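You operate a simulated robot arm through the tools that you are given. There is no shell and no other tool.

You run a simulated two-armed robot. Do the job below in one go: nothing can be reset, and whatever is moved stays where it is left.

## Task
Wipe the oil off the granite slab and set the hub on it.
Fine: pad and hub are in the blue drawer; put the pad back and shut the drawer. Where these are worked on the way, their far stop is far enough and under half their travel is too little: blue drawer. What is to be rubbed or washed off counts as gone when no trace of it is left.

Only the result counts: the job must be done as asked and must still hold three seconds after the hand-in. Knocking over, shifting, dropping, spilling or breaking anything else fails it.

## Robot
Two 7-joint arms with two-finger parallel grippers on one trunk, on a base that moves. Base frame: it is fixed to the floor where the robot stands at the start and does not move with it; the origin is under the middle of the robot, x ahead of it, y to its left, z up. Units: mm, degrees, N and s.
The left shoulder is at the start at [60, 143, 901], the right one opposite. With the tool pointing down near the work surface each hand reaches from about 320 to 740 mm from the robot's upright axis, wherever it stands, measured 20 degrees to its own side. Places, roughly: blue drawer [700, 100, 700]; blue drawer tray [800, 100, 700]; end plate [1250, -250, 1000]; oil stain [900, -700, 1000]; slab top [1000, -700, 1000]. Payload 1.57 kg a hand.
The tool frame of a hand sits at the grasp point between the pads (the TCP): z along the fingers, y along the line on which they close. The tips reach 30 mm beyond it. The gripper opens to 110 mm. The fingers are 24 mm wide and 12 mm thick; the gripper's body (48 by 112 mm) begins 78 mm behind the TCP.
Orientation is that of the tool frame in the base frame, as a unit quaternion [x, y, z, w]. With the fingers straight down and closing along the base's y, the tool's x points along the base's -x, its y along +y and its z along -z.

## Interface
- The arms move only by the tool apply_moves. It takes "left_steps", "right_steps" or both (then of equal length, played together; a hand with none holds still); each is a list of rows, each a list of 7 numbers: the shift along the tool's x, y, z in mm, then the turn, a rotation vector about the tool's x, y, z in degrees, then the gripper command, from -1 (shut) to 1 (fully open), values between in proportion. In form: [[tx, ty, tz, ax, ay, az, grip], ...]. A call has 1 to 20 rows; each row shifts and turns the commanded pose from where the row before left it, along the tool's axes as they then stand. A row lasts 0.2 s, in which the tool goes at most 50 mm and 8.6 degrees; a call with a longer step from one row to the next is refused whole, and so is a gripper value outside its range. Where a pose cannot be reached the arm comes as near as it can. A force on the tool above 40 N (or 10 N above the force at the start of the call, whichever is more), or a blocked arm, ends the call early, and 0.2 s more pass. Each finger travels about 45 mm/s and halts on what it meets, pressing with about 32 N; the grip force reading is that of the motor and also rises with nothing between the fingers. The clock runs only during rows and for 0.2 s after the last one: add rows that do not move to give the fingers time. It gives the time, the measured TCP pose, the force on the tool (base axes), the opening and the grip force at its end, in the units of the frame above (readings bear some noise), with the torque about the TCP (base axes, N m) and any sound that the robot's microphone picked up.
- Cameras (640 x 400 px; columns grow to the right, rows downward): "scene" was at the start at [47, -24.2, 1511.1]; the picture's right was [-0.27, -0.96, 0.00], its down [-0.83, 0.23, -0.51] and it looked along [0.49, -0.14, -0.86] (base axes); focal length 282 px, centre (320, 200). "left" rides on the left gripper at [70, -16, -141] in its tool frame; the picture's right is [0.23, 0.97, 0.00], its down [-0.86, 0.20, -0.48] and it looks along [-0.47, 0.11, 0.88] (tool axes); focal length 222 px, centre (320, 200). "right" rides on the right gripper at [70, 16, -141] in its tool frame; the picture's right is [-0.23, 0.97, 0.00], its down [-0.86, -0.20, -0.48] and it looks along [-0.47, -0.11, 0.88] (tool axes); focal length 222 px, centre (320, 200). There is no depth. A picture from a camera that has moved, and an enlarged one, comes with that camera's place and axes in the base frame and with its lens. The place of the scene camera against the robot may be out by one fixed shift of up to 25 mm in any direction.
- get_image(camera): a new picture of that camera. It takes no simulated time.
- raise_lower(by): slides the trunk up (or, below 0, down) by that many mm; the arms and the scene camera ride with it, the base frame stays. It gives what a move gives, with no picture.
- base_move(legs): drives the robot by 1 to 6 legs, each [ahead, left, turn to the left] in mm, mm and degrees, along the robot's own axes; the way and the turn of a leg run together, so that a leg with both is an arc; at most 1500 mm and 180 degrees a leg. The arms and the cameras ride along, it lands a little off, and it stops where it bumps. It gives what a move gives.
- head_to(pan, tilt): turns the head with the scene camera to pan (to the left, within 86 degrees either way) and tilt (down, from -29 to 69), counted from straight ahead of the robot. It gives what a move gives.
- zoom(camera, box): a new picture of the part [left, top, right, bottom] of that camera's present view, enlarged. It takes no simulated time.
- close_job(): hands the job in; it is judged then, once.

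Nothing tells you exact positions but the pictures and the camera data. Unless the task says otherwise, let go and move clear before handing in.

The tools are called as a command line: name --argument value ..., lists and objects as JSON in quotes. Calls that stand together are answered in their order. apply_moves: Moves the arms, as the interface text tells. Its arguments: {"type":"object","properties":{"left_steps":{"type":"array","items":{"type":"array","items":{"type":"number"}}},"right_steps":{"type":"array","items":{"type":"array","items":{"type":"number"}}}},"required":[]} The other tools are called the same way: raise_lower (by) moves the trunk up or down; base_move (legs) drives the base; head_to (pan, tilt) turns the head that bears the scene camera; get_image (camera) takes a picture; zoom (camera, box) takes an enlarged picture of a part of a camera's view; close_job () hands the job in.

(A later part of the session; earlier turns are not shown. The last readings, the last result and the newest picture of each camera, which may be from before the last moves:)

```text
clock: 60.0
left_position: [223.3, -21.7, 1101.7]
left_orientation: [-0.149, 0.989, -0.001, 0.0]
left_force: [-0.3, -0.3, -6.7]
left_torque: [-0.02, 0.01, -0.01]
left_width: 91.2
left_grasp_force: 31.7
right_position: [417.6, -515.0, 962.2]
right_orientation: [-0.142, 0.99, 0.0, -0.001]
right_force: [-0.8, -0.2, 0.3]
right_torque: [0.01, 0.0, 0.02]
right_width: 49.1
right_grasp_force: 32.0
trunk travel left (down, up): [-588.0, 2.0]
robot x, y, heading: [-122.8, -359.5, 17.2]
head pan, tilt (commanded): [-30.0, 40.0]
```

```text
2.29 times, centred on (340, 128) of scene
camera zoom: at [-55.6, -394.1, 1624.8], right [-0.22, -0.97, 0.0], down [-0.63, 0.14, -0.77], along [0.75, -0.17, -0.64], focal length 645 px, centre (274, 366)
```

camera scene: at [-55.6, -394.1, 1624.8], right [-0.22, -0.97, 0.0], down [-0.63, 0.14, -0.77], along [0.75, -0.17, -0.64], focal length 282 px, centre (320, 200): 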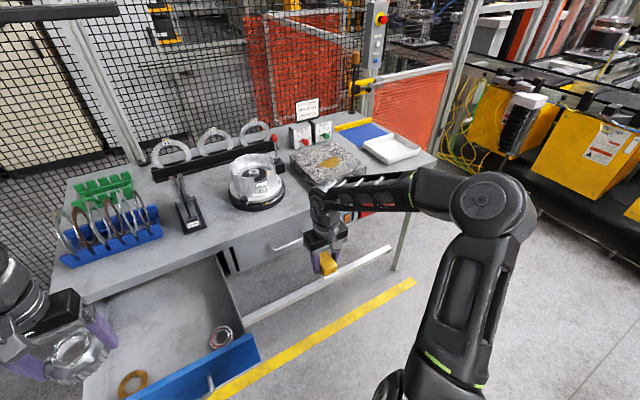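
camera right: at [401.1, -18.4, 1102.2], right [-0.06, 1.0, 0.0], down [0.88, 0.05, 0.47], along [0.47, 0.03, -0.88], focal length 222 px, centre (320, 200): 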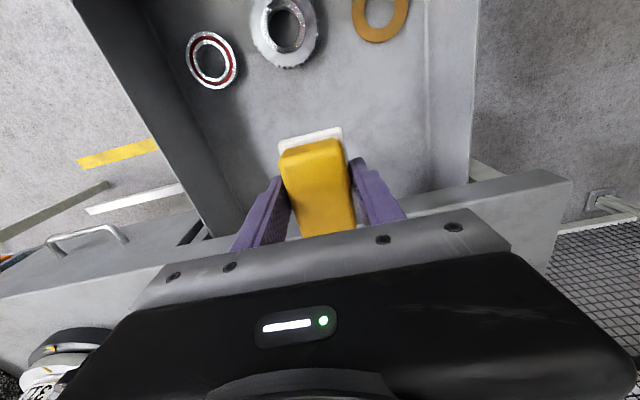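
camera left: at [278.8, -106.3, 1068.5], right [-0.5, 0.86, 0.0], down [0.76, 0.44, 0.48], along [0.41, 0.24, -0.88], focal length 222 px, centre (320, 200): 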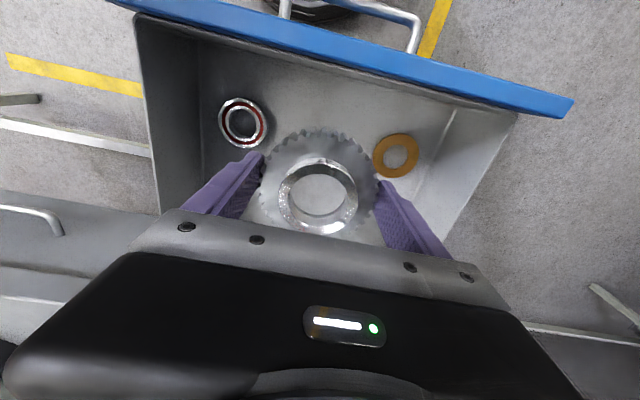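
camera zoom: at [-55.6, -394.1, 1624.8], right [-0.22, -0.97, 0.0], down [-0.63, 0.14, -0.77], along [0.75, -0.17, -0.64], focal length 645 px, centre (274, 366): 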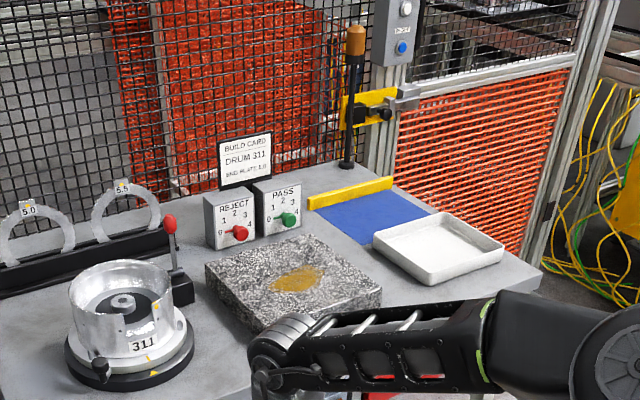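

The slab stain sits near (965, −670). I'll raise the pad hand, drive 430 mm right, then 200 mm forward, and look again.

apply_moves --right_steps '[[0, 0, -40, 0, 0, 0, -1], [0, 0, -40, 0, 0, 0, -1], [0, 0, -35, 0, 0, 0, -1], [0, 0, 0, 0, 0, 0, -1]]'

base_move --legs '[[0, -430, 0], [180, 0, 0]]'

head_to --pan -10 --tilt 50

get_image --camera "scene"

get_image --camera "right"

```text
clock: 61.0
left_position: [222.7, -22.0, 1102.2]
left_orientation: [-0.148, 0.989, 0.0, -0.001]
left_force: [0.2, 0.0, -5.9]
left_torque: [-0.01, 0.02, 0.0]
left_width: 91.2
left_grasp_force: 32.6
right_position: [418.4, -515.1, 1077.7]
right_orientation: [-0.139, 0.99, -0.002, -0.002]
right_force: [0.3, 0.0, -1.3]
right_torque: [-0.01, 0.0, -0.01]
right_width: 48.8
right_grasp_force: 32.2
trunk travel left (down, up): [-588.0, 2.0]
robot x, y, heading: [-120.8, -359.3, 17.0]
head pan, tilt (commanded): [-30.0, 40.0]
```

```text
clock: 64.7
left_position: [519.0, -379.0, 1101.2]
left_orientation: [-0.149, 0.989, -0.001, -0.001]
left_force: [1.2, -0.3, -6.4]
left_torque: [0.01, 0.03, 0.01]
left_width: 91.0
left_grasp_force: 32.3
right_position: [714.9, -871.6, 1076.0]
right_orientation: [-0.142, 0.99, 0.0, -0.003]
right_force: [-0.1, -0.3, 0.0]
right_torque: [-0.04, 0.02, -0.01]
right_width: 48.7
right_grasp_force: 32.0
trunk travel left (down, up): [-588.0, 2.0]
robot x, y, heading: [171.1, -718.1, 17.1]
head pan, tilt (commanded): [-30.0, 40.0]
```

```text
clock: 65.5
left_position: [519.2, -379.7, 1102.3]
left_orientation: [-0.15, 0.989, -0.001, -0.002]
left_force: [-0.4, -0.1, -6.5]
left_torque: [0.0, 0.07, 0.02]
left_width: 91.3
left_grasp_force: 32.1
right_position: [713.9, -872.6, 1077.2]
right_orientation: [-0.142, 0.99, 0.0, -0.002]
right_force: [-0.3, -0.8, -1.0]
right_torque: [-0.03, 0.01, 0.0]
right_width: 48.8
right_grasp_force: 31.7
trunk travel left (down, up): [-588.0, 2.0]
robot x, y, heading: [170.6, -725.7, 17.1]
head pan, tilt (commanded): [-10.0, 50.0]
```

```text
taken
camera scene: at [233.9, -724.0, 1610.7], right [0.12, -0.99, 0.0], down [-0.76, -0.1, -0.64], along [0.64, 0.08, -0.77], focal length 282 px, centre (320, 200)
```

scene: 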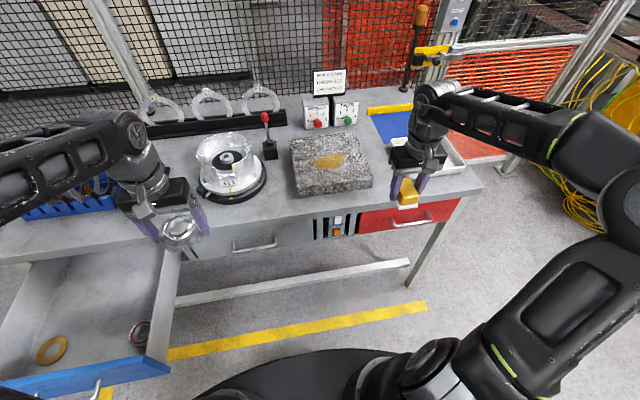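

```text
taken
camera right: at [644.5, -876.6, 1219.0], right [-0.05, 1.0, 0.0], down [0.88, 0.05, 0.47], along [0.47, 0.03, -0.88], focal length 222 px, centre (320, 200)
```

right: 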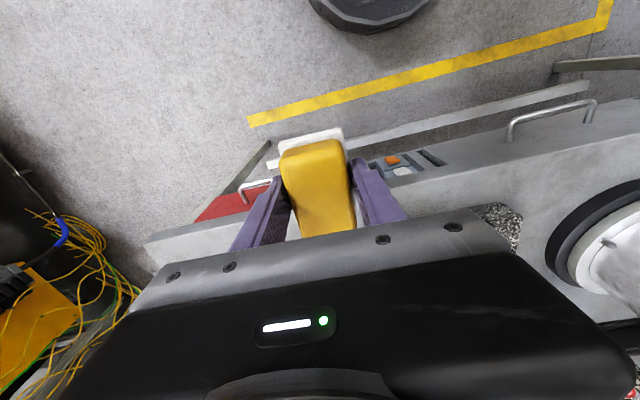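

I'm in front of the slab now, about 110 mm short. Before closing in, I'll check the left arm's elbow against the open drawer.

head_to --pan 45 --tilt 55

get_image --camera "scene"

```text
clock: 66.8
left_position: [518.3, -379.6, 1100.9]
left_orientation: [-0.15, 0.989, -0.001, -0.002]
left_force: [-0.2, 0.0, -6.7]
left_torque: [0.0, 0.03, 0.0]
left_width: 91.1
left_grasp_force: 32.1
right_position: [715.0, -873.1, 1078.0]
right_orientation: [-0.142, 0.99, 0.0, -0.003]
right_force: [0.2, 0.7, -0.5]
right_torque: [-0.02, 0.0, -0.02]
right_width: 49.1
right_grasp_force: 31.8
trunk travel left (down, up): [-588.0, 2.0]
robot x, y, heading: [172.0, -719.8, 17.1]
head pan, tilt (commanded): [45.0, 55.0]
```

```text
taken
camera scene: at [191.1, -669.9, 1604.2], right [0.88, -0.47, 0.0], down [-0.38, -0.72, -0.57], along [0.27, 0.51, -0.82], focal length 282 px, centre (320, 200)
```

scene: 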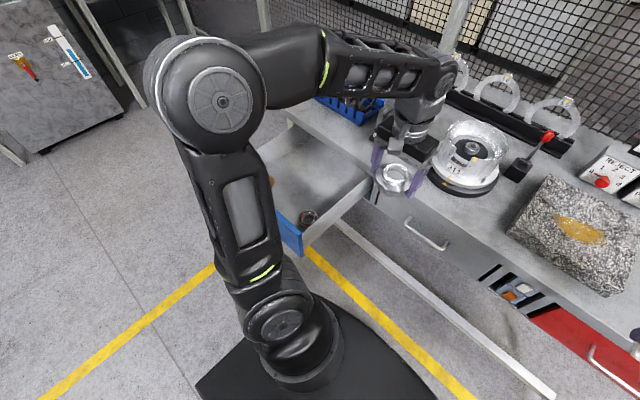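

The left elbow is well above the drawer and the base passes below it. Driving the last 110 mm forward.

base_move --legs '[[110, 0, 0]]'

head_to --pan -12 --tilt 55

get_image --camera "scene"

zoom --camera "scene" --box '[220, 80, 460, 230]'

get_image --camera "right"

```text
clock: 68.0
left_position: [625.7, -347.8, 1101.5]
left_orientation: [-0.149, 0.989, 0.0, -0.002]
left_force: [0.6, 0.4, -7.0]
left_torque: [-0.04, 0.04, -0.03]
left_width: 91.1
left_grasp_force: 31.5
right_position: [819.4, -841.3, 1077.3]
right_orientation: [-0.141, 0.99, 0.0, -0.003]
right_force: [-0.5, 0.7, -0.6]
right_torque: [0.0, 0.02, 0.0]
right_width: 48.9
right_grasp_force: 32.4
trunk travel left (down, up): [-588.0, 2.0]
robot x, y, heading: [279.3, -686.9, 16.9]
head pan, tilt (commanded): [45.0, 55.0]
```

```text
clock: 69.2
left_position: [623.7, -348.4, 1101.8]
left_orientation: [-0.148, 0.989, -0.001, -0.001]
left_force: [-0.6, 0.4, -5.7]
left_torque: [-0.02, 0.04, -0.01]
left_width: 91.0
left_grasp_force: 32.1
right_position: [819.4, -841.4, 1076.4]
right_orientation: [-0.141, 0.99, 0.0, -0.003]
right_force: [0.2, 0.2, -0.2]
right_torque: [-0.02, -0.01, 0.0]
right_width: 49.1
right_grasp_force: 32.1
trunk travel left (down, up): [-588.0, 2.0]
robot x, y, heading: [277.3, -688.9, 16.8]
head pan, tilt (commanded): [-12.0, 55.0]
```

```text
taken
camera scene: at [333.6, -694.9, 1604.2], right [0.09, -1.0, 0.0], down [-0.82, -0.07, -0.57], along [0.57, 0.05, -0.82], focal length 282 px, centre (320, 200)
```

scene: 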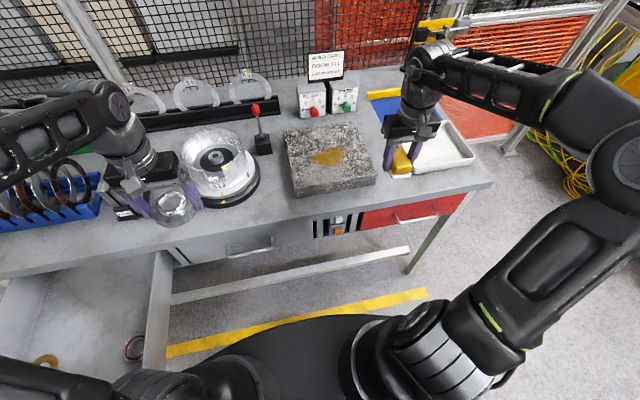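

```text
2.67 times, centred on (340, 155) of scene
camera zoom: at [333.6, -694.9, 1604.2], right [0.09, -1.0, 0.0], down [-0.82, -0.07, -0.57], along [0.57, 0.05, -0.82], focal length 753 px, centre (267, 320)
```

zoom: 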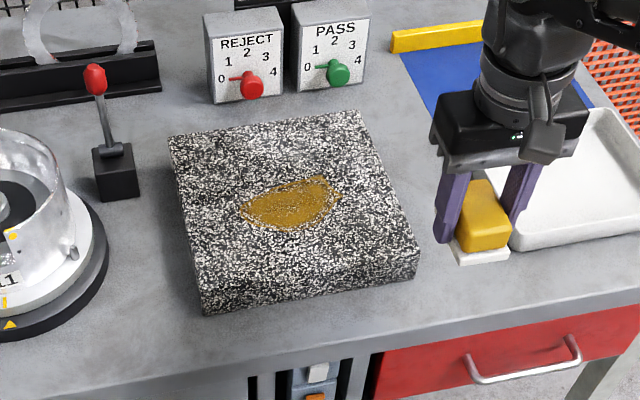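

```text
taken
camera right: at [748.5, -845.2, 1219.0], right [-0.05, 1.0, 0.0], down [0.88, 0.05, 0.47], along [0.47, 0.02, -0.88], focal length 222 px, centre (320, 200)
```

right: 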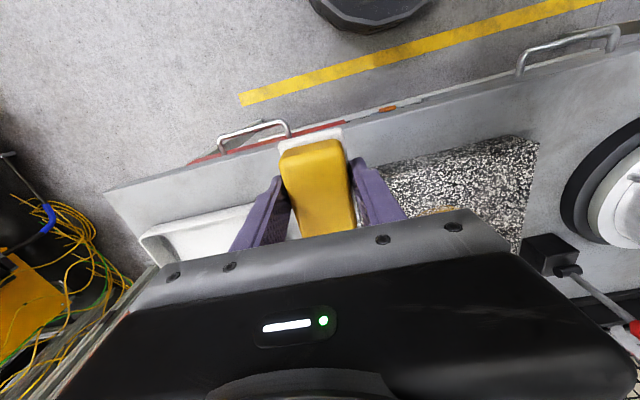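

The slab is about 250 × 250 mm with its top near z≈949; the stain spans roughly 120 mm sideways and 90 mm deep near its middle. I'll move the pad hand above and just beyond the stain to see it with the hand camera and fix its position.

apply_moves --right_steps '[[-29, 18, 0, 0, 0, 0, -1], [-29, 18, 0, 0, 0, 0, -1], [-29, 18, 0, 0, 0, 0, -1], [-29, 18, 0, 0, 0, 0, -1], [-29, 18, 0, 0, 0, 0, -1], [-29, 18, 0, 0, 0, 0, -1], [-29, 18, 0, 0, 0, 0, -1], [0, 0, 0, 0, 0, 0, -1]]'

get_image --camera "right"

get_image --camera "scene"

```text
clock: 71.0
left_position: [623.5, -348.0, 1101.8]
left_orientation: [-0.149, 0.989, -0.001, -0.002]
left_force: [-0.3, -0.6, -5.8]
left_torque: [-0.01, 0.06, -0.03]
left_width: 91.1
left_grasp_force: 31.9
right_position: [954.9, -676.7, 1053.4]
right_orientation: [-0.141, 0.99, 0.001, 0.002]
right_force: [0.6, -0.6, -1.8]
right_torque: [0.01, 0.01, -0.05]
right_width: 49.3
right_grasp_force: 31.8
right hand out of reach, approached as far as the arm can: row 6, 7
trunk travel left (down, up): [-588.0, 2.0]
robot x, y, heading: [278.6, -686.3, 17.3]
head pan, tilt (commanded): [-12.0, 55.0]
```

```text
taken
camera right: at [883.3, -680.7, 1195.8], right [-0.05, 1.0, 0.0], down [0.87, 0.05, 0.48], along [0.48, 0.03, -0.88], focal length 222 px, centre (320, 200)
```

right: 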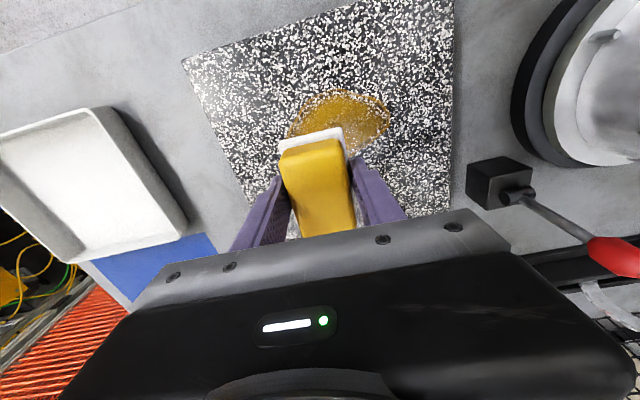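

```text
taken
camera scene: at [333.3, -695.3, 1604.2], right [0.09, -1.0, 0.0], down [-0.82, -0.07, -0.57], along [0.57, 0.05, -0.82], focal length 282 px, centre (320, 200)
```

scene: 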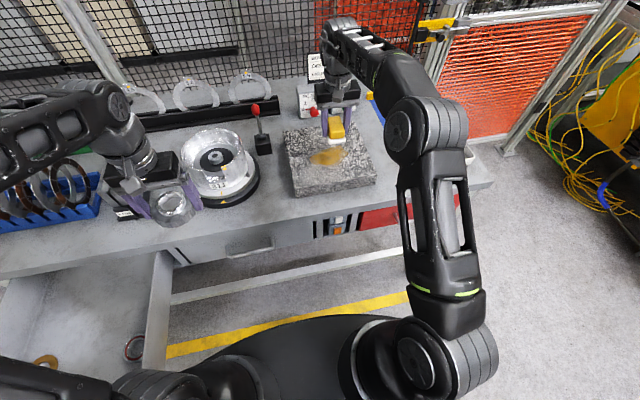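

Reach is marginal here, so I'll drive another 70 mm forward. The stain centre works out near (936, −664), about ±65 mm sideways and ±41 mm deep.

base_move --legs '[[70, 0, 0]]'

get_image --camera "scene"

```text
clock: 72.1
left_position: [692.5, -327.5, 1101.8]
left_orientation: [-0.149, 0.989, -0.001, -0.003]
left_force: [0.7, 0.3, -6.3]
left_torque: [-0.01, 0.06, 0.02]
left_width: 90.9
left_grasp_force: 31.9
right_position: [1024.1, -655.2, 1052.9]
right_orientation: [-0.141, 0.99, 0.0, 0.001]
right_force: [0.2, 0.1, -0.7]
right_torque: [0.01, 0.05, 0.0]
right_width: 48.9
right_grasp_force: 32.2
trunk travel left (down, up): [-588.0, 2.0]
robot x, y, heading: [344.1, -667.6, 17.1]
head pan, tilt (commanded): [-12.0, 55.0]
```

```text
taken
camera scene: at [403.3, -673.4, 1604.1], right [0.09, -1.0, 0.0], down [-0.82, -0.07, -0.57], along [0.57, 0.05, -0.82], focal length 282 px, centre (320, 200)
```

scene: 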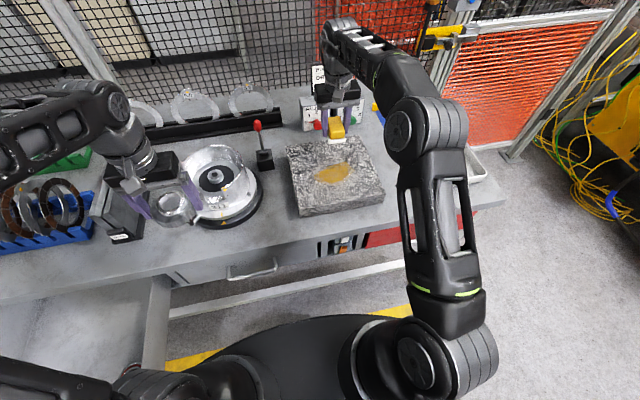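

get_image --camera "right"

get_image --camera "left"

zoom --camera "right" --box '[180, 0, 480, 187]'

```text
taken
camera right: at [952.6, -659.8, 1194.7], right [-0.05, 1.0, 0.0], down [0.88, 0.05, 0.48], along [0.48, 0.03, -0.88], focal length 222 px, centre (320, 200)
```

right: 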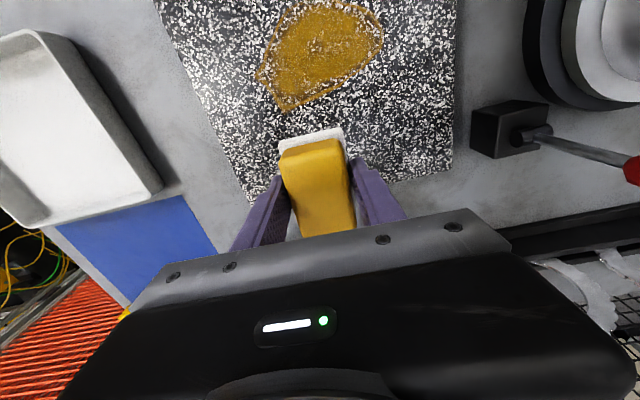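

```text
taken
camera left: at [631.0, -363.1, 1242.0], right [-0.5, 0.86, 0.0], down [0.76, 0.44, 0.47], along [0.41, 0.24, -0.88], focal length 222 px, centre (320, 200)
```

left: 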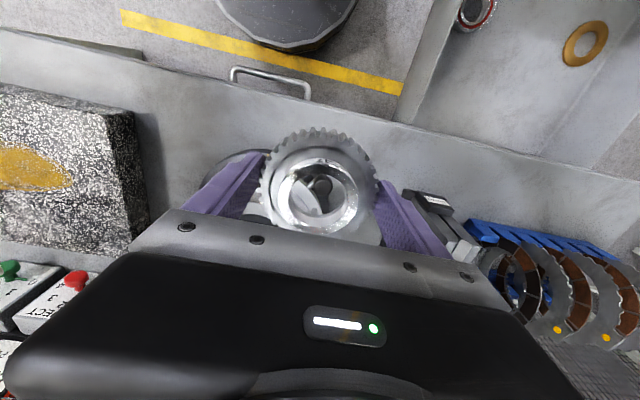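

```text
2.13 times, centred on (330, 94) of right
camera zoom: at [952.6, -659.8, 1194.7], right [-0.05, 1.0, 0.0], down [0.88, 0.05, 0.48], along [0.48, 0.03, -0.88], focal length 474 px, centre (299, 427)
```

zoom: 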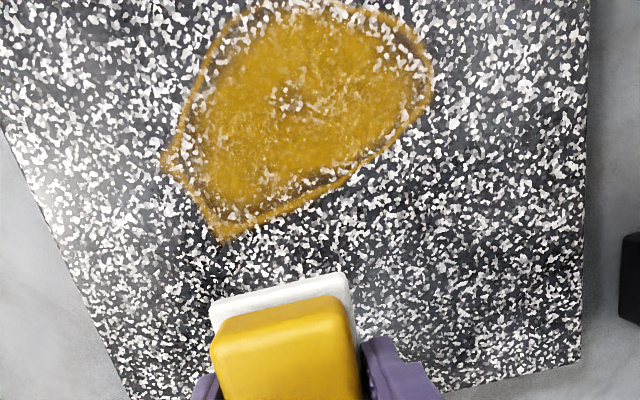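

The stain is fully visible and matches my estimate. I'll position the pad over the far-right end of the stain and descend to just above the slab.

apply_moves --right_steps '[[21, -21, 5, 0, 0, 0, -1], [20, -21, 10, 0, 0, 0, -1], [20, -20, 15, 0, 0, 0, -1], [0, 0, 20, 0, 0, 0, -1], [0, 0, 10, 0, 0, 0, -1], [0, 0, 0, 0, 0, 0, -1]]'

get_image --camera "right"

zoom --camera "scene" --box '[220, 80, 460, 230]'

```text
clock: 73.5
left_position: [690.7, -326.5, 1101.1]
left_orientation: [-0.149, 0.989, -0.001, -0.002]
left_force: [-0.9, 0.0, -6.1]
left_torque: [-0.03, 0.05, 0.02]
left_width: 91.2
left_grasp_force: 32.2
right_position: [982.0, -732.7, 993.0]
right_orientation: [-0.141, 0.99, 0.0, 0.002]
right_force: [-0.6, 0.0, 0.0]
right_torque: [0.01, 0.03, 0.03]
right_width: 49.2
right_grasp_force: 31.7
trunk travel left (down, up): [-588.0, 2.0]
robot x, y, heading: [346.8, -664.4, 16.9]
head pan, tilt (commanded): [-12.0, 55.0]
```

```text
taken
camera right: at [911.0, -736.7, 1134.5], right [-0.05, 1.0, 0.0], down [0.88, 0.05, 0.48], along [0.48, 0.03, -0.88], focal length 222 px, centre (320, 200)
```

right: 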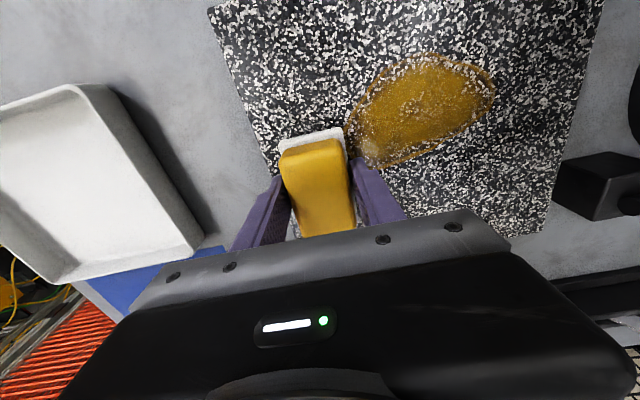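

```text
2.67 times, centred on (340, 155) of scene
camera zoom: at [401.5, -673.8, 1604.2], right [0.09, -1.0, 0.0], down [-0.82, -0.07, -0.57], along [0.57, 0.05, -0.82], focal length 753 px, centre (267, 320)
```

zoom: 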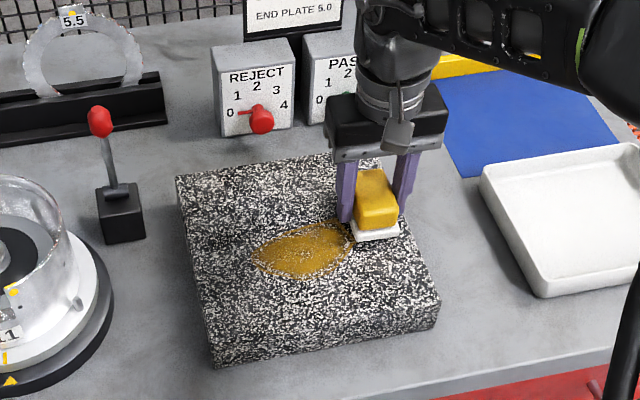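

Pad is over the slab's right part, beside the stain. Easing down to find contact.

apply_moves --right_steps '[[0, 0, 3, 0, 0, 0, -1], [0, 0, 3, 0, 0, 0, -1], [0, 0, 2, 0, 0, 0, -1], [0, 0, 0, 0, 0, 0, -1]]'

```text
clock: 74.5
left_position: [691.2, -327.7, 1101.5]
left_orientation: [-0.15, 0.989, -0.001, 0.0]
left_force: [0.5, 0.8, -5.4]
left_torque: [-0.03, 0.06, 0.04]
left_width: 91.1
left_grasp_force: 32.4
right_position: [982.3, -732.1, 986.4]
right_orientation: [-0.141, 0.99, 0.0, 0.002]
right_force: [-0.1, 0.4, -0.3]
right_torque: [0.0, 0.03, -0.01]
right_width: 49.1
right_grasp_force: 32.0
trunk travel left (down, up): [-588.0, 2.0]
robot x, y, heading: [351.1, -666.5, 16.9]
head pan, tilt (commanded): [-12.0, 55.0]
```

apply_moves --right_steps '[[0, 0, 2, 0, 0, 0, -1], [0, 0, 2, 0, 0, 0, -1], [0, 0, 0, 0, 0, 0, -1]]'

```text
clock: 75.3
left_position: [690.5, -326.4, 1101.7]
left_orientation: [-0.148, 0.989, 0.0, 0.0]
left_force: [0.5, 1.0, -5.8]
left_torque: [-0.02, 0.03, -0.02]
left_width: 91.0
left_grasp_force: 31.9
right_position: [982.3, -732.6, 983.3]
right_orientation: [-0.14, 0.99, 0.0, 0.004]
right_force: [3.6, -1.1, 20.0]
right_torque: [-0.29, 0.53, 0.09]
right_width: 49.2
right_grasp_force: 31.9
trunk travel left (down, up): [-588.0, 2.0]
robot x, y, heading: [343.7, -665.2, 17.3]
head pan, tilt (commanded): [-12.0, 55.0]
```

Contact at z≈983 with ~20 N. Easing slightly, then sweeping sideways across the stain.

apply_moves --right_steps '[[0, 0, -0.6, 0, 0, 0, -1], [0, 8, 0, 0, 0, 0, -1], [0, 12, 0, 0, 0, 0, -1], [0, 12, 0, 0, 0, 0, -1], [0, 12, 0, 0, 0, 0, -1], [0, 12, 0, 0, 0, 0, -1], [0, 12, 0, 0, 0, 0, -1], [0, 12, 0, 0, 0, 0, -1], [0, 0, 0, 0, 0, 0, -1]]'

zoom --camera "scene" --box '[260, 110, 420, 210]'

get_image --camera "right"

```text
clock: 77.3
left_position: [689.6, -328.4, 1103.9]
left_orientation: [-0.149, 0.989, -0.001, -0.001]
left_force: [0.1, 0.3, -5.6]
left_torque: [0.0, 0.01, 0.03]
left_width: 91.1
left_grasp_force: 31.9
right_position: [957.0, -655.9, 984.2]
right_orientation: [-0.141, 0.99, 0.001, 0.002]
right_force: [0.9, -7.0, 17.4]
right_torque: [-0.24, -0.27, -0.05]
right_width: 49.3
right_grasp_force: 32.1
trunk travel left (down, up): [-588.0, 2.0]
robot x, y, heading: [344.4, -666.7, 17.3]
head pan, tilt (commanded): [-12.0, 55.0]
```

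```text
4.00 times, centred on (340, 160) of scene
camera zoom: at [399.5, -674.8, 1604.2], right [0.09, -1.0, 0.0], down [-0.82, -0.07, -0.57], along [0.57, 0.05, -0.82], focal length 1129 px, centre (240, 360)
```

zoom: 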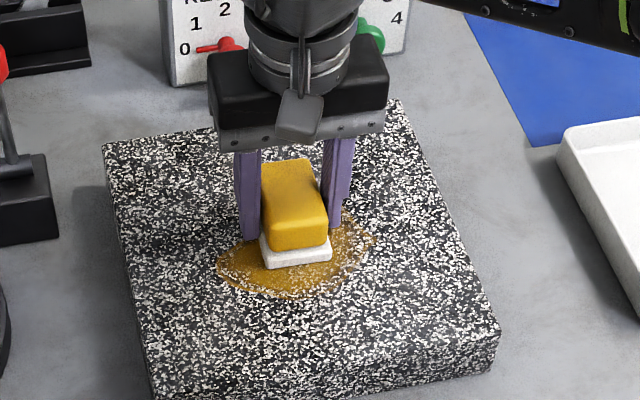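

```text
taken
camera right: at [885.8, -660.0, 1125.4], right [-0.05, 1.0, 0.0], down [0.88, 0.05, 0.48], along [0.48, 0.03, -0.88], focal length 222 px, centre (320, 200)
```

right: 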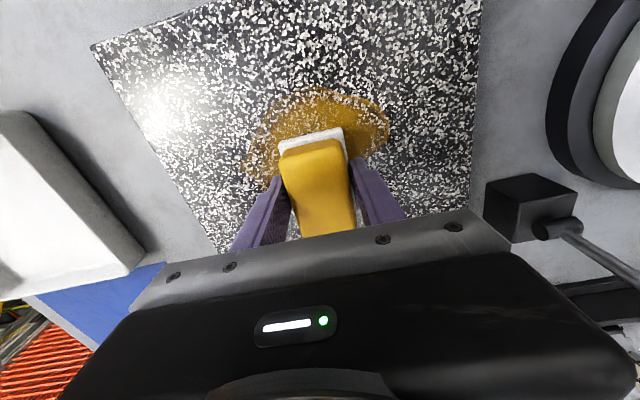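

Wiping works: the swept part has visibly faded. I'll continue with overlapping passes.

apply_moves --right_steps '[[0, 12, 0, 0, 0, 0, -1], [0, 13, 0, 0, 0, 0, -1], [0, 13, 0, 0, 0, 0, -1], [0, 13, 0, 0, 0, 0, -1], [0, 13, 0, 0, 0, 0, -1], [0, 12, 0, 0, 0, 0, -1], [10, 0, 0, 0, 0, 0, -1], [11, 0, 0, 0, 0, 0, -1], [0, -13, 0, 0, 0, 0, -1], [0, -13, 0, 0, 0, 0, -1], [0, -13, 0, 0, 0, 0, -1], [0, -13, 0, 0, 0, 0, -1], [0, -13, 0, 0, 0, 0, -1], [0, -13, 0, 0, 0, 0, -1], [0, -13, 0, 0, 0, 0, -1], [0, -13, 0, 0, 0, 0, -1], [0, -13, 0, 0, 0, 0, -1], [0, -13, 0, 0, 0, 0, -1], [0, -13, 0, 0, 0, 0, -1], [0, -9, 0, 0, 0, 0, -1]]'

get_image --camera "right"

zoom --camera "scene" --box '[260, 110, 420, 210]'

```text
clock: 81.5
left_position: [689.8, -325.8, 1102.4]
left_orientation: [-0.149, 0.989, -0.001, 0.0]
left_force: [-0.3, 0.8, -6.0]
left_torque: [0.0, 0.04, -0.03]
left_width: 90.7
left_grasp_force: 31.8
right_position: [958.9, -733.5, 983.4]
right_orientation: [-0.141, 0.99, 0.001, 0.002]
right_force: [-3.4, 7.1, 18.9]
right_torque: [0.25, 0.07, 0.03]
right_width: 49.2
right_grasp_force: 31.7
trunk travel left (down, up): [-588.0, 2.0]
robot x, y, heading: [344.2, -667.3, 17.1]
head pan, tilt (commanded): [-12.0, 55.0]
```

```text
taken
camera right: at [887.4, -737.9, 1124.8], right [-0.05, 1.0, 0.0], down [0.87, 0.05, 0.48], along [0.48, 0.03, -0.88], focal length 222 px, centre (320, 200)
```

right: 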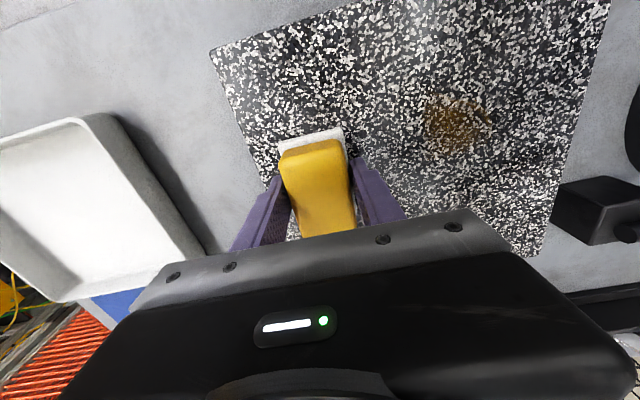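

```text
4.00 times, centred on (340, 160) of scene
camera zoom: at [398.8, -672.9, 1604.3], right [0.09, -1.0, 0.0], down [-0.82, -0.07, -0.57], along [0.57, 0.05, -0.82], focal length 1129 px, centre (240, 360)
```

zoom: 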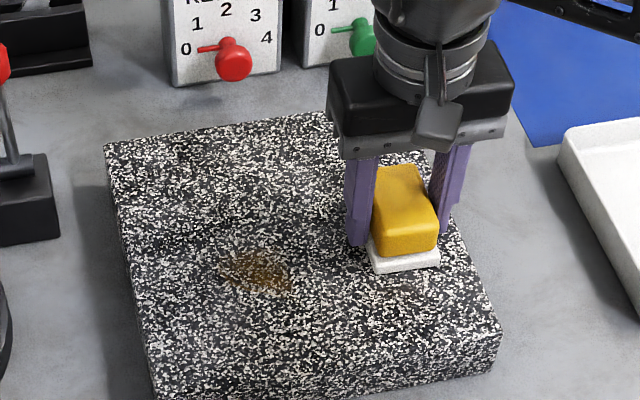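

Most of the stain is gone; a fainter patch remains on the left. Next pass goes 25 mm nearer to me, full width.

apply_moves --right_steps '[[13, 0, 0, 0, 0, 0, -1], [13, 0, 0, 0, 0, 0, -1], [0, 13, 0, 0, 0, 0, -1], [0, 13, 0, 0, 0, 0, -1], [0, 13, 0, 0, 0, 0, -1], [0, 13, 0, 0, 0, 0, -1], [0, 13, 0, 0, 0, 0, -1], [0, 13, 0, 0, 0, 0, -1], [0, 13, 0, 0, 0, 0, -1], [0, 13, 0, 0, 0, 0, -1], [0, 13, 0, 0, 0, 0, -1], [0, 13, 0, 0, 0, 0, -1], [0, 13, 0, 0, 0, 0, -1], [0, 8, 0, 0, 0, 0, -1], [-12, 0, 0, 0, 0, 0, -1], [0, -13, 0, 0, 0, 0, -1], [0, -13, 0, 0, 0, 0, -1], [0, -13, 0, 0, 0, 0, -1], [0, -13, 0, 0, 0, 0, -1], [0, -13, 0, 0, 0, 0, -1]]'

get_image --camera "right"

zoom --camera "scene" --box '[260, 110, 420, 210]'

```text
clock: 85.7
left_position: [689.0, -327.8, 1100.7]
left_orientation: [-0.149, 0.989, -0.001, 0.0]
left_force: [0.2, 0.3, -5.4]
left_torque: [0.0, 0.0, -0.01]
left_width: 91.0
left_grasp_force: 31.6
right_position: [922.1, -657.6, 982.9]
right_orientation: [-0.14, 0.99, 0.0, 0.002]
right_force: [-0.2, 2.3, 9.6]
right_torque: [0.32, -0.18, 0.03]
right_width: 49.2
right_grasp_force: 32.7
trunk travel left (down, up): [-588.0, 2.0]
robot x, y, heading: [345.2, -666.5, 17.2]
head pan, tilt (commanded): [-12.0, 55.0]
```

```text
taken
camera right: at [851.2, -661.2, 1124.4], right [-0.05, 1.0, 0.0], down [0.88, 0.05, 0.48], along [0.48, 0.03, -0.88], focal length 222 px, centre (320, 200)
```

right: 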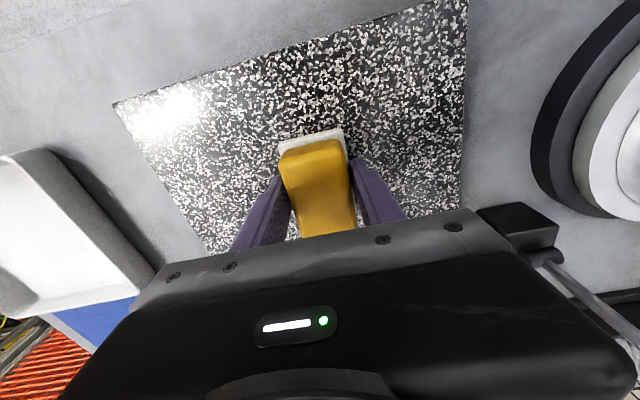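

```text
4.00 times, centred on (340, 160) of scene
camera zoom: at [400.3, -674.1, 1604.1], right [0.09, -1.0, 0.0], down [-0.82, -0.07, -0.57], along [0.57, 0.05, -0.82], focal length 1129 px, centre (240, 360)
```

zoom: 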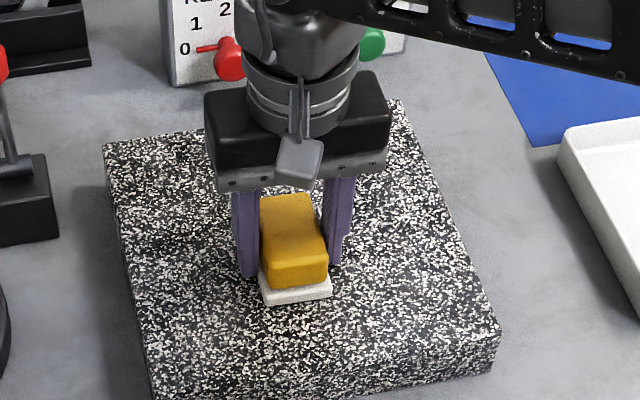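

Nearly everything is gone; I'll continue with more overlapping passes over the entire area to leave no trace.

apply_moves --right_steps '[[0, -13, 0.4, 0, 0, 0, -1], [0, -13, 0, 0, 0, 0, -1], [0, -13, 0, 0, 0, 0, -1], [0, -13, 0, 0, 0, 0, -1], [0, -13, 0, 0, 0, 0, -1], [0, -13, 0, 0, 0, 0, -1], [0, -10, 0, 0, 0, 0, -1], [-12, 0, 0, 0, 0, 0, -1], [-12, 0, 0, 0, 0, 0, -1], [0, 14, 0, 0, 0, 0, -1], [0, 14, 0, 0, 0, 0, -1], [0, 14, 0, 0, 0, 0, -1], [0, 14, 0, 0, 0, 0, -1], [0, 14, 0, 0, 0, 0, -1], [0, 14, 0, 0, 0, 0, -1], [0, 14, 0, 0, 0, 0, -1], [0, 14, 0, 0, 0, 0, -1], [0, 14, 0, 0, 0, 0, -1], [0, 14, 0, 0, 0, 0, -1], [0, 14, 0, 0, 0, 0, -1]]'

apply_moves --right_steps '[[-10, 0, 0, 0, 0, 0, -1], [-10, 0, 0, 0, 0, 0, -1], [0, -14, 0, 0, 0, 0, -1], [0, -14, 0, 0, 0, 0, -1], [0, -14, 0, 0, 0, 0, -1], [0, -14, 0, 0, 0, 0, -1], [0, -14, 0, 0, 0, 0, -1], [0, -14, 0, 0, 0, 0, -1], [0, -14, 0, 0, 0, 0, -1], [0, -14, 0, 0, 0, 0, -1], [0, -14, 0, 0, 0, 0, -1], [0, -14, 0, 0, 0, 0, -1], [0, -10, 0, 0, 0, 0, -1]]'

get_image --camera "right"

zoom --camera "scene" --box '[260, 110, 420, 210]'

```text
clock: 89.9
left_position: [691.5, -328.5, 1100.9]
left_orientation: [-0.148, 0.989, -0.001, -0.002]
left_force: [-0.7, -0.3, -5.3]
left_torque: [-0.05, 0.04, 0.02]
left_width: 91.2
left_grasp_force: 31.7
right_position: [926.6, -585.3, 981.8]
right_orientation: [-0.142, 0.99, 0.0, 0.002]
right_force: [2.7, -4.6, 17.2]
right_torque: [-0.18, 0.0, 0.08]
right_width: 48.8
right_grasp_force: 31.7
trunk travel left (down, up): [-588.0, 2.0]
robot x, y, heading: [344.9, -665.2, 16.9]
head pan, tilt (commanded): [-12.0, 55.0]
```

```text
clock: 92.7
left_position: [690.3, -325.9, 1102.3]
left_orientation: [-0.149, 0.989, -0.001, -0.002]
left_force: [0.2, 0.1, -5.4]
left_torque: [-0.03, 0.04, 0.03]
left_width: 91.2
left_grasp_force: 32.0
right_position: [988.5, -723.2, 983.0]
right_orientation: [-0.141, 0.99, 0.001, 0.003]
right_force: [-2.1, 4.7, 14.3]
right_torque: [0.12, 0.18, -0.02]
right_width: 48.8
right_grasp_force: 32.0
trunk travel left (down, up): [-588.0, 2.0]
robot x, y, heading: [344.2, -664.8, 17.0]
head pan, tilt (commanded): [-12.0, 55.0]
```

```text
taken
camera right: at [915.8, -728.1, 1123.8], right [-0.05, 1.0, 0.0], down [0.87, 0.05, 0.48], along [0.48, 0.03, -0.88], focal length 222 px, centre (320, 200)
```

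right: 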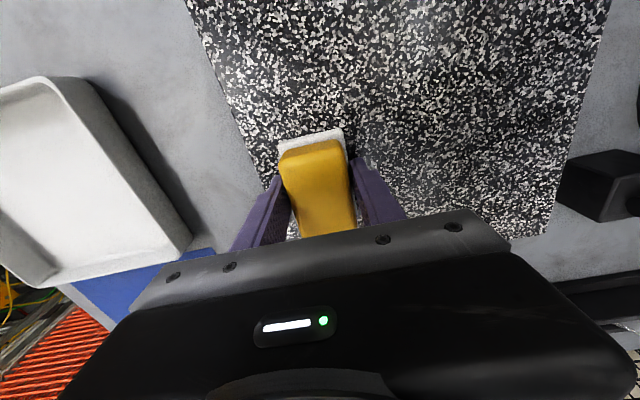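

```text
4.00 times, centred on (340, 160) of scene
camera zoom: at [399.6, -673.3, 1604.3], right [0.09, -1.0, 0.0], down [-0.82, -0.07, -0.57], along [0.57, 0.05, -0.82], focal length 1129 px, centre (240, 360)
```

zoom: 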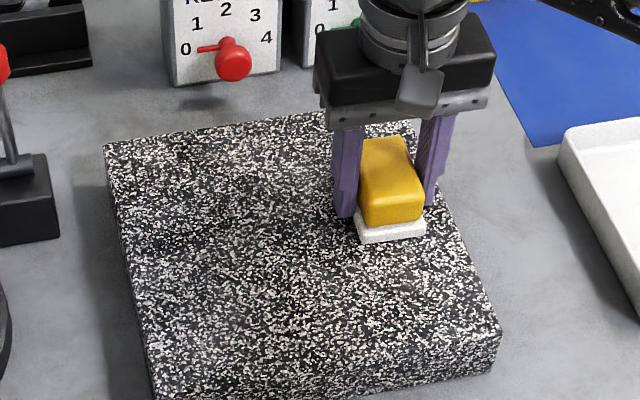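

The slab looks clean. Zooming in closely to check for residual traces.

zoom --camera "right" --box '[330, 0, 570, 150]'

zoom --camera "scene" --box '[280, 130, 380, 192]'

```text
2.67 times, centred on (450, 75) of right
camera zoom: at [915.8, -728.1, 1123.8], right [-0.05, 1.0, 0.0], down [0.87, 0.05, 0.48], along [0.48, 0.03, -0.88], focal length 592 px, centre (-27, 533)
```

zoom: 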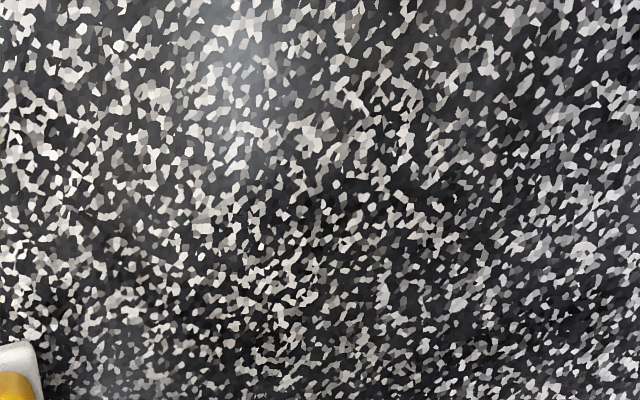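

```text
6.40 times, centred on (330, 161) of scene
camera zoom: at [399.6, -673.3, 1604.3], right [0.09, -1.0, 0.0], down [-0.82, -0.07, -0.57], along [0.57, 0.05, -0.82], focal length 1806 px, centre (256, 450)
```

zoom: 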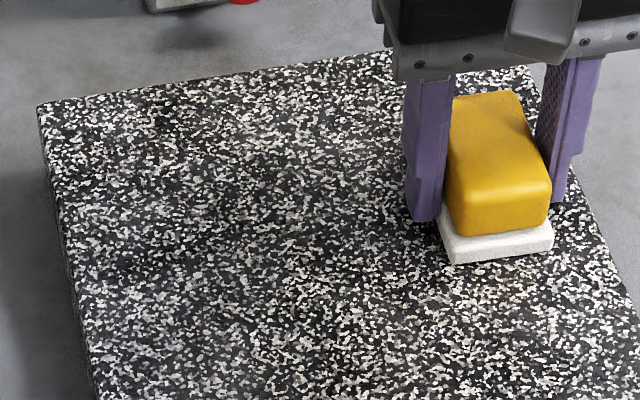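

It looks clean, but I'll add a few more passes over the near part, which got fewest, to be sure.

apply_moves --right_steps '[[14, 0, 0, 0, 0, 0, -1], [14, 0, 0, 0, 0, 0, -1], [14, 0, 0, 0, 0, 0, -1], [14, 0, 0, 0, 0, 0, -1], [13, 0, 0, 0, 0, 0, -1], [0, 13.5, 0, 0, 0, 0, -1], [0, 13.5, 0, 0, 0, 0, -1], [0, 13.5, 0, 0, 0, 0, -1], [0, 13.5, 0, 0, 0, 0, -1], [0, 13.5, 0, 0, 0, 0, -1], [0, 13.5, 0, 0, 0, 0, -1], [0, 13.5, 0, 0, 0, 0, -1], [0, 13.5, 0, 0, 0, 0, -1], [0, 13.5, 0, 0, 0, 0, -1], [0, 13.5, 0, 0, 0, 0, -1], [0, 13.5, 0, 0, 0, 0, -1], [-10, 0, 0, 0, 0, 0, -1], [-10, 0, 0, 0, 0, 0, -1]]'

apply_moves --right_steps '[[0, -13.5, 0, 0, 0, 0, -1], [0, -13.5, 0, 0, 0, 0, -1], [0, -13.5, 0, 0, 0, 0, -1], [0, -13.5, 0, 0, 0, 0, -1], [0, -13.5, 0, 0, 0, 0, -1], [0, -13.5, 0, 0, 0, 0, -1], [0, -13.5, 0, 0, 0, 0, -1], [0, -13.5, 0, 0, 0, 0, -1], [0, -13.5, 0, 0, 0, 0, -1], [0, -13.5, 0, 0, 0, 0, -1], [0, -13.5, 0, 0, 0, 0, -1], [-12, 0, 0, 0, 0, 0, -1], [-12, 0, 0, 0, 0, 0, -1], [0, 14, 0, 0, 0, 0, -1], [0, 14, 0, 0, 0, 0, -1], [0, 14, 0, 0, 0, 0, -1], [0, 14, 0, 0, 0, 0, -1], [0, 14, 0, 0, 0, 0, -1], [0, 14, 0, 0, 0, 0, -1], [0, 14, 0, 0, 0, 0, -1]]'

```text
clock: 96.5
left_position: [690.4, -326.9, 1101.8]
left_orientation: [-0.148, 0.989, -0.002, -0.002]
left_force: [0.7, -0.5, -5.5]
left_torque: [0.01, 0.0, -0.01]
left_width: 91.0
left_grasp_force: 32.1
right_position: [898.9, -593.1, 982.4]
right_orientation: [-0.142, 0.99, 0.001, 0.002]
right_force: [-2.0, -0.4, 4.6]
right_torque: [0.05, 0.02, 0.02]
right_width: 48.9
right_grasp_force: 32.0
trunk travel left (down, up): [-588.0, 2.0]
robot x, y, heading: [348.4, -666.5, 16.9]
head pan, tilt (commanded): [-12.0, 55.0]
```

```text
clock: 100.7
left_position: [692.1, -327.1, 1101.8]
left_orientation: [-0.149, 0.989, -0.001, -0.002]
left_force: [0.2, 0.0, -5.9]
left_torque: [-0.02, 0.0, 0.0]
left_width: 90.5
left_grasp_force: 32.1
right_position: [935.8, -635.3, 982.9]
right_orientation: [-0.14, 0.99, 0.0, 0.003]
right_force: [0.3, -0.4, 2.1]
right_torque: [0.02, 0.01, -0.05]
right_width: 49.1
right_grasp_force: 32.3
trunk travel left (down, up): [-588.0, 2.0]
robot x, y, heading: [344.6, -666.8, 17.0]
head pan, tilt (commanded): [-12.0, 55.0]
```

The pressing force had dropped to a few newtons, so I'll press 1 mm deeper and repeat the passes over the middle and near bands.

apply_moves --right_steps '[[0, 0, 0.6, 0, 0, 0, -1], [0, 13, 0.5, 0, 0, 0, -1], [0, 13, 0, 0, 0, 0, -1], [0, 13, 0, 0, 0, 0, -1], [0, 8, 0, 0, 0, 0, -1], [11, 0, 0, 0, 0, 0, -1], [11, 0, 0, 0, 0, 0, -1], [0, -13.5, 0, 0, 0, 0, -1], [0, -13.5, 0, 0, 0, 0, -1], [0, -13.5, 0, 0, 0, 0, -1], [0, -13.5, 0, 0, 0, 0, -1], [0, -13.5, 0, 0, 0, 0, -1], [0, -13.5, 0, 0, 0, 0, -1], [0, -13.5, 0, 0, 0, 0, -1], [0, -13.5, 0, 0, 0, 0, -1], [0, -13.5, 0, 0, 0, 0, -1], [0, -13.5, 0, 0, 0, 0, -1], [0, -13.5, 0, 0, 0, 0, -1], [11, 0, 0, 0, 0, 0, -1], [11, 0, 0, 0, 0, 0, -1]]'

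apply_moves --right_steps '[[0, 13.5, 0, 0, 0, 0, -1], [0, 13.5, 0, 0, 0, 0, -1], [0, 13.5, 0, 0, 0, 0, -1], [0, 13.5, 0, 0, 0, 0, -1], [0, 13.5, 0, 0, 0, 0, -1], [0, 13.5, 0, 0, 0, 0, -1], [0, 13.5, 0, 0, 0, 0, -1], [0, 13.5, 0, 0, 0, 0, -1], [0, 13.5, 0, 0, 0, 0, -1], [0, 13.5, 0, 0, 0, 0, -1], [0, 13.5, 0, 0, 0, 0, -1], [0, 0, 0, 0, 0, 0, -1]]'

get_image --camera "right"

```text
clock: 104.9
left_position: [690.3, -327.7, 1101.7]
left_orientation: [-0.149, 0.989, -0.002, -0.001]
left_force: [0.7, 0.3, -6.0]
left_torque: [0.01, 0.02, 0.01]
left_width: 90.9
left_grasp_force: 32.2
right_position: [925.0, -746.3, 981.8]
right_orientation: [-0.14, 0.99, 0.0, 0.003]
right_force: [5.1, 0.3, 19.4]
right_torque: [0.0, 0.05, -0.02]
right_width: 49.0
right_grasp_force: 31.8
trunk travel left (down, up): [-588.0, 2.0]
robot x, y, heading: [344.1, -670.0, 17.1]
head pan, tilt (commanded): [-12.0, 55.0]
```

```text
clock: 107.5
left_position: [689.7, -328.2, 1102.0]
left_orientation: [-0.149, 0.989, 0.0, -0.001]
left_force: [0.9, -0.2, -5.7]
left_torque: [-0.04, 0.05, 0.0]
left_width: 90.8
left_grasp_force: 32.0
right_position: [880.7, -603.5, 980.5]
right_orientation: [-0.139, 0.99, 0.001, 0.003]
right_force: [3.5, -10.0, 30.7]
right_torque: [-0.37, -0.03, 0.0]
right_width: 49.0
right_grasp_force: 32.1
trunk travel left (down, up): [-588.0, 2.0]
robot x, y, heading: [345.3, -666.2, 17.1]
head pan, tilt (commanded): [-12.0, 55.0]
```

```text
taken
camera right: at [808.3, -608.7, 1122.5], right [-0.05, 1.0, 0.0], down [0.87, 0.04, 0.48], along [0.48, 0.03, -0.88], focal length 222 px, centre (320, 200)
```

right: 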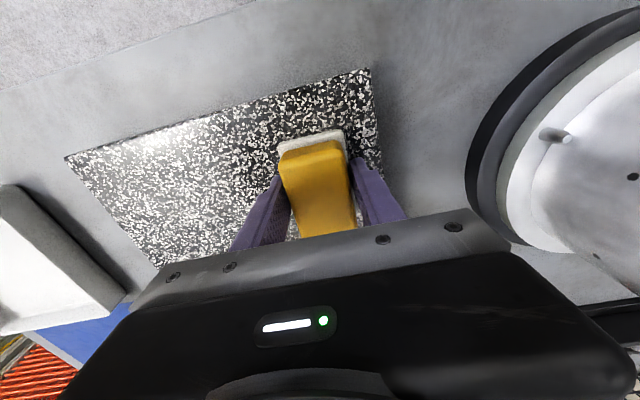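

All bands have been wiped firmly. Lifting the pad clear and moving the right hand aside to inspect the whole slab.

apply_moves --right_steps '[[0, 0, -5, 0, 0, 0, -1], [0, 0, -15, 0, 0, 0, -1], [0, 0, -35, 0, 0, 0, -1], [0, 0, -45, 0, 0, 0, -1], [10, -40, 0, 0, 0, 0, -1], [15, -45, 0, 0, 0, 0, -1], [15, -45, 0, 0, 0, 0, -1], [15, -45, 0, 0, 0, 0, -1], [15, -45, 0, 0, 0, 0, -1], [0, 0, 0, 0, 0, 0, -1]]'

get_image --camera "scene"

zoom --camera "scene" --box '[270, 120, 400, 201]'

```text
clock: 109.7
left_position: [691.9, -326.4, 1101.6]
left_orientation: [-0.149, 0.989, -0.001, -0.002]
left_force: [-0.1, 0.1, -5.5]
left_torque: [-0.02, 0.03, 0.0]
left_width: 91.1
left_grasp_force: 32.2
right_position: [875.5, -832.9, 1079.3]
right_orientation: [-0.141, 0.99, 0.0, 0.002]
right_force: [-0.6, 0.5, -0.6]
right_torque: [0.01, 0.02, -0.01]
right_width: 49.0
right_grasp_force: 31.7
trunk travel left (down, up): [-588.0, 2.0]
robot x, y, heading: [349.8, -668.2, 17.0]
head pan, tilt (commanded): [-12.0, 55.0]
```

```text
taken
camera scene: at [401.6, -673.6, 1604.2], right [0.09, -1.0, 0.0], down [-0.82, -0.07, -0.57], along [0.57, 0.05, -0.82], focal length 282 px, centre (320, 200)
```

scene: 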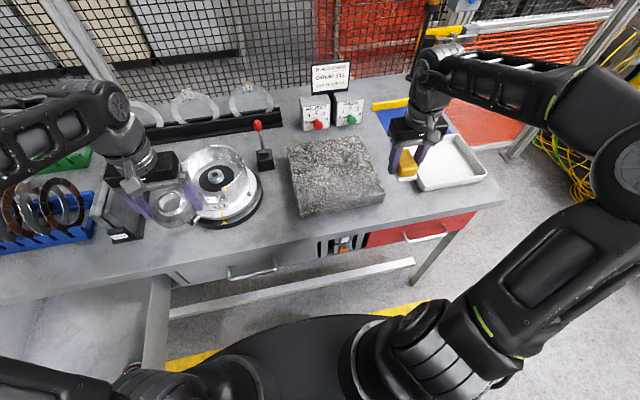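

```text
4.92 times, centred on (335, 160) of scene
camera zoom: at [401.6, -673.6, 1604.2], right [0.09, -1.0, 0.0], down [-0.82, -0.07, -0.57], along [0.57, 0.05, -0.82], focal length 1390 px, centre (246, 394)
```

zoom: 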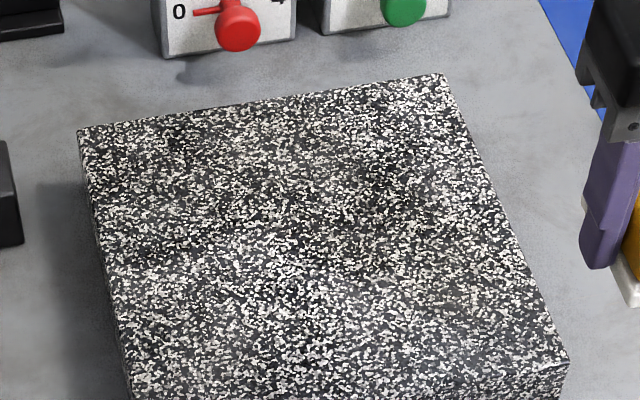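

The slab is spotless. Now for the hub: I'll shift the base about 170 mm to the right so the left hand can comfortably reach the slab.

base_move --legs '[[0, -170, 0]]'

head_to --pan 8 --tilt 55

get_image --camera "scene"

get_image --camera "left"

```text
clock: 111.1
left_position: [741.2, -490.3, 1101.9]
left_orientation: [-0.149, 0.989, 0.0, -0.001]
left_force: [1.0, 0.2, -6.4]
left_torque: [0.02, 0.01, 0.01]
left_width: 90.9
left_grasp_force: 32.4
right_position: [925.4, -995.5, 1079.6]
right_orientation: [-0.142, 0.99, 0.002, 0.001]
right_force: [0.4, 0.0, -0.6]
right_torque: [0.05, 0.01, -0.01]
right_width: 48.9
right_grasp_force: 31.4
trunk travel left (down, up): [-588.0, 2.0]
robot x, y, heading: [398.8, -829.7, 17.1]
head pan, tilt (commanded): [-12.0, 55.0]
```

```text
clock: 112.0
left_position: [740.1, -490.1, 1101.1]
left_orientation: [-0.149, 0.989, -0.001, -0.002]
left_force: [-0.1, 0.7, -5.3]
left_torque: [-0.02, 0.05, 0.0]
left_width: 91.1
left_grasp_force: 31.4
right_position: [924.6, -994.0, 1079.4]
right_orientation: [-0.142, 0.99, 0.0, 0.002]
right_force: [0.8, -0.7, -1.2]
right_torque: [0.01, -0.02, -0.02]
right_width: 49.0
right_grasp_force: 31.7
trunk travel left (down, up): [-588.0, 2.0]
robot x, y, heading: [395.1, -830.1, 17.2]
head pan, tilt (commanded): [8.0, 55.0]
```

```text
taken
camera scene: at [445.0, -812.9, 1604.2], right [0.43, -0.91, 0.0], down [-0.74, -0.35, -0.57], along [0.52, 0.24, -0.82], focal length 282 px, centre (320, 200)
```

scene: 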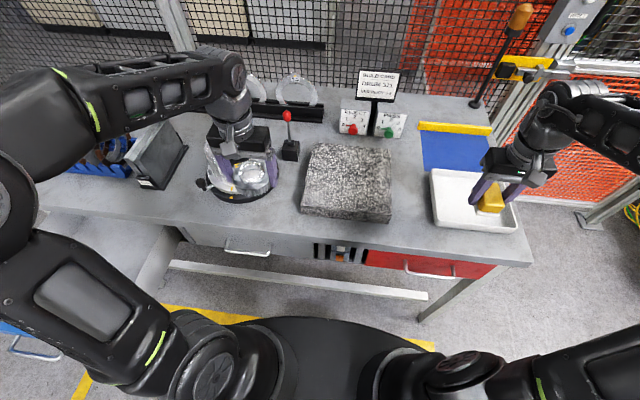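

```text
taken
camera left: at [679.0, -526.0, 1242.5], right [-0.51, 0.86, 0.0], down [0.76, 0.44, 0.48], along [0.41, 0.24, -0.88], focal length 222 px, centre (320, 200)
```

left: 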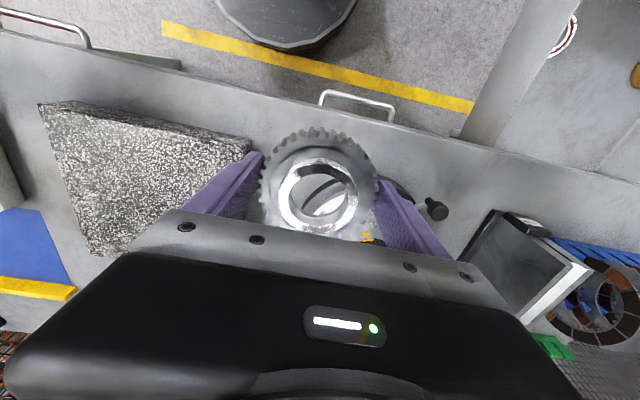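

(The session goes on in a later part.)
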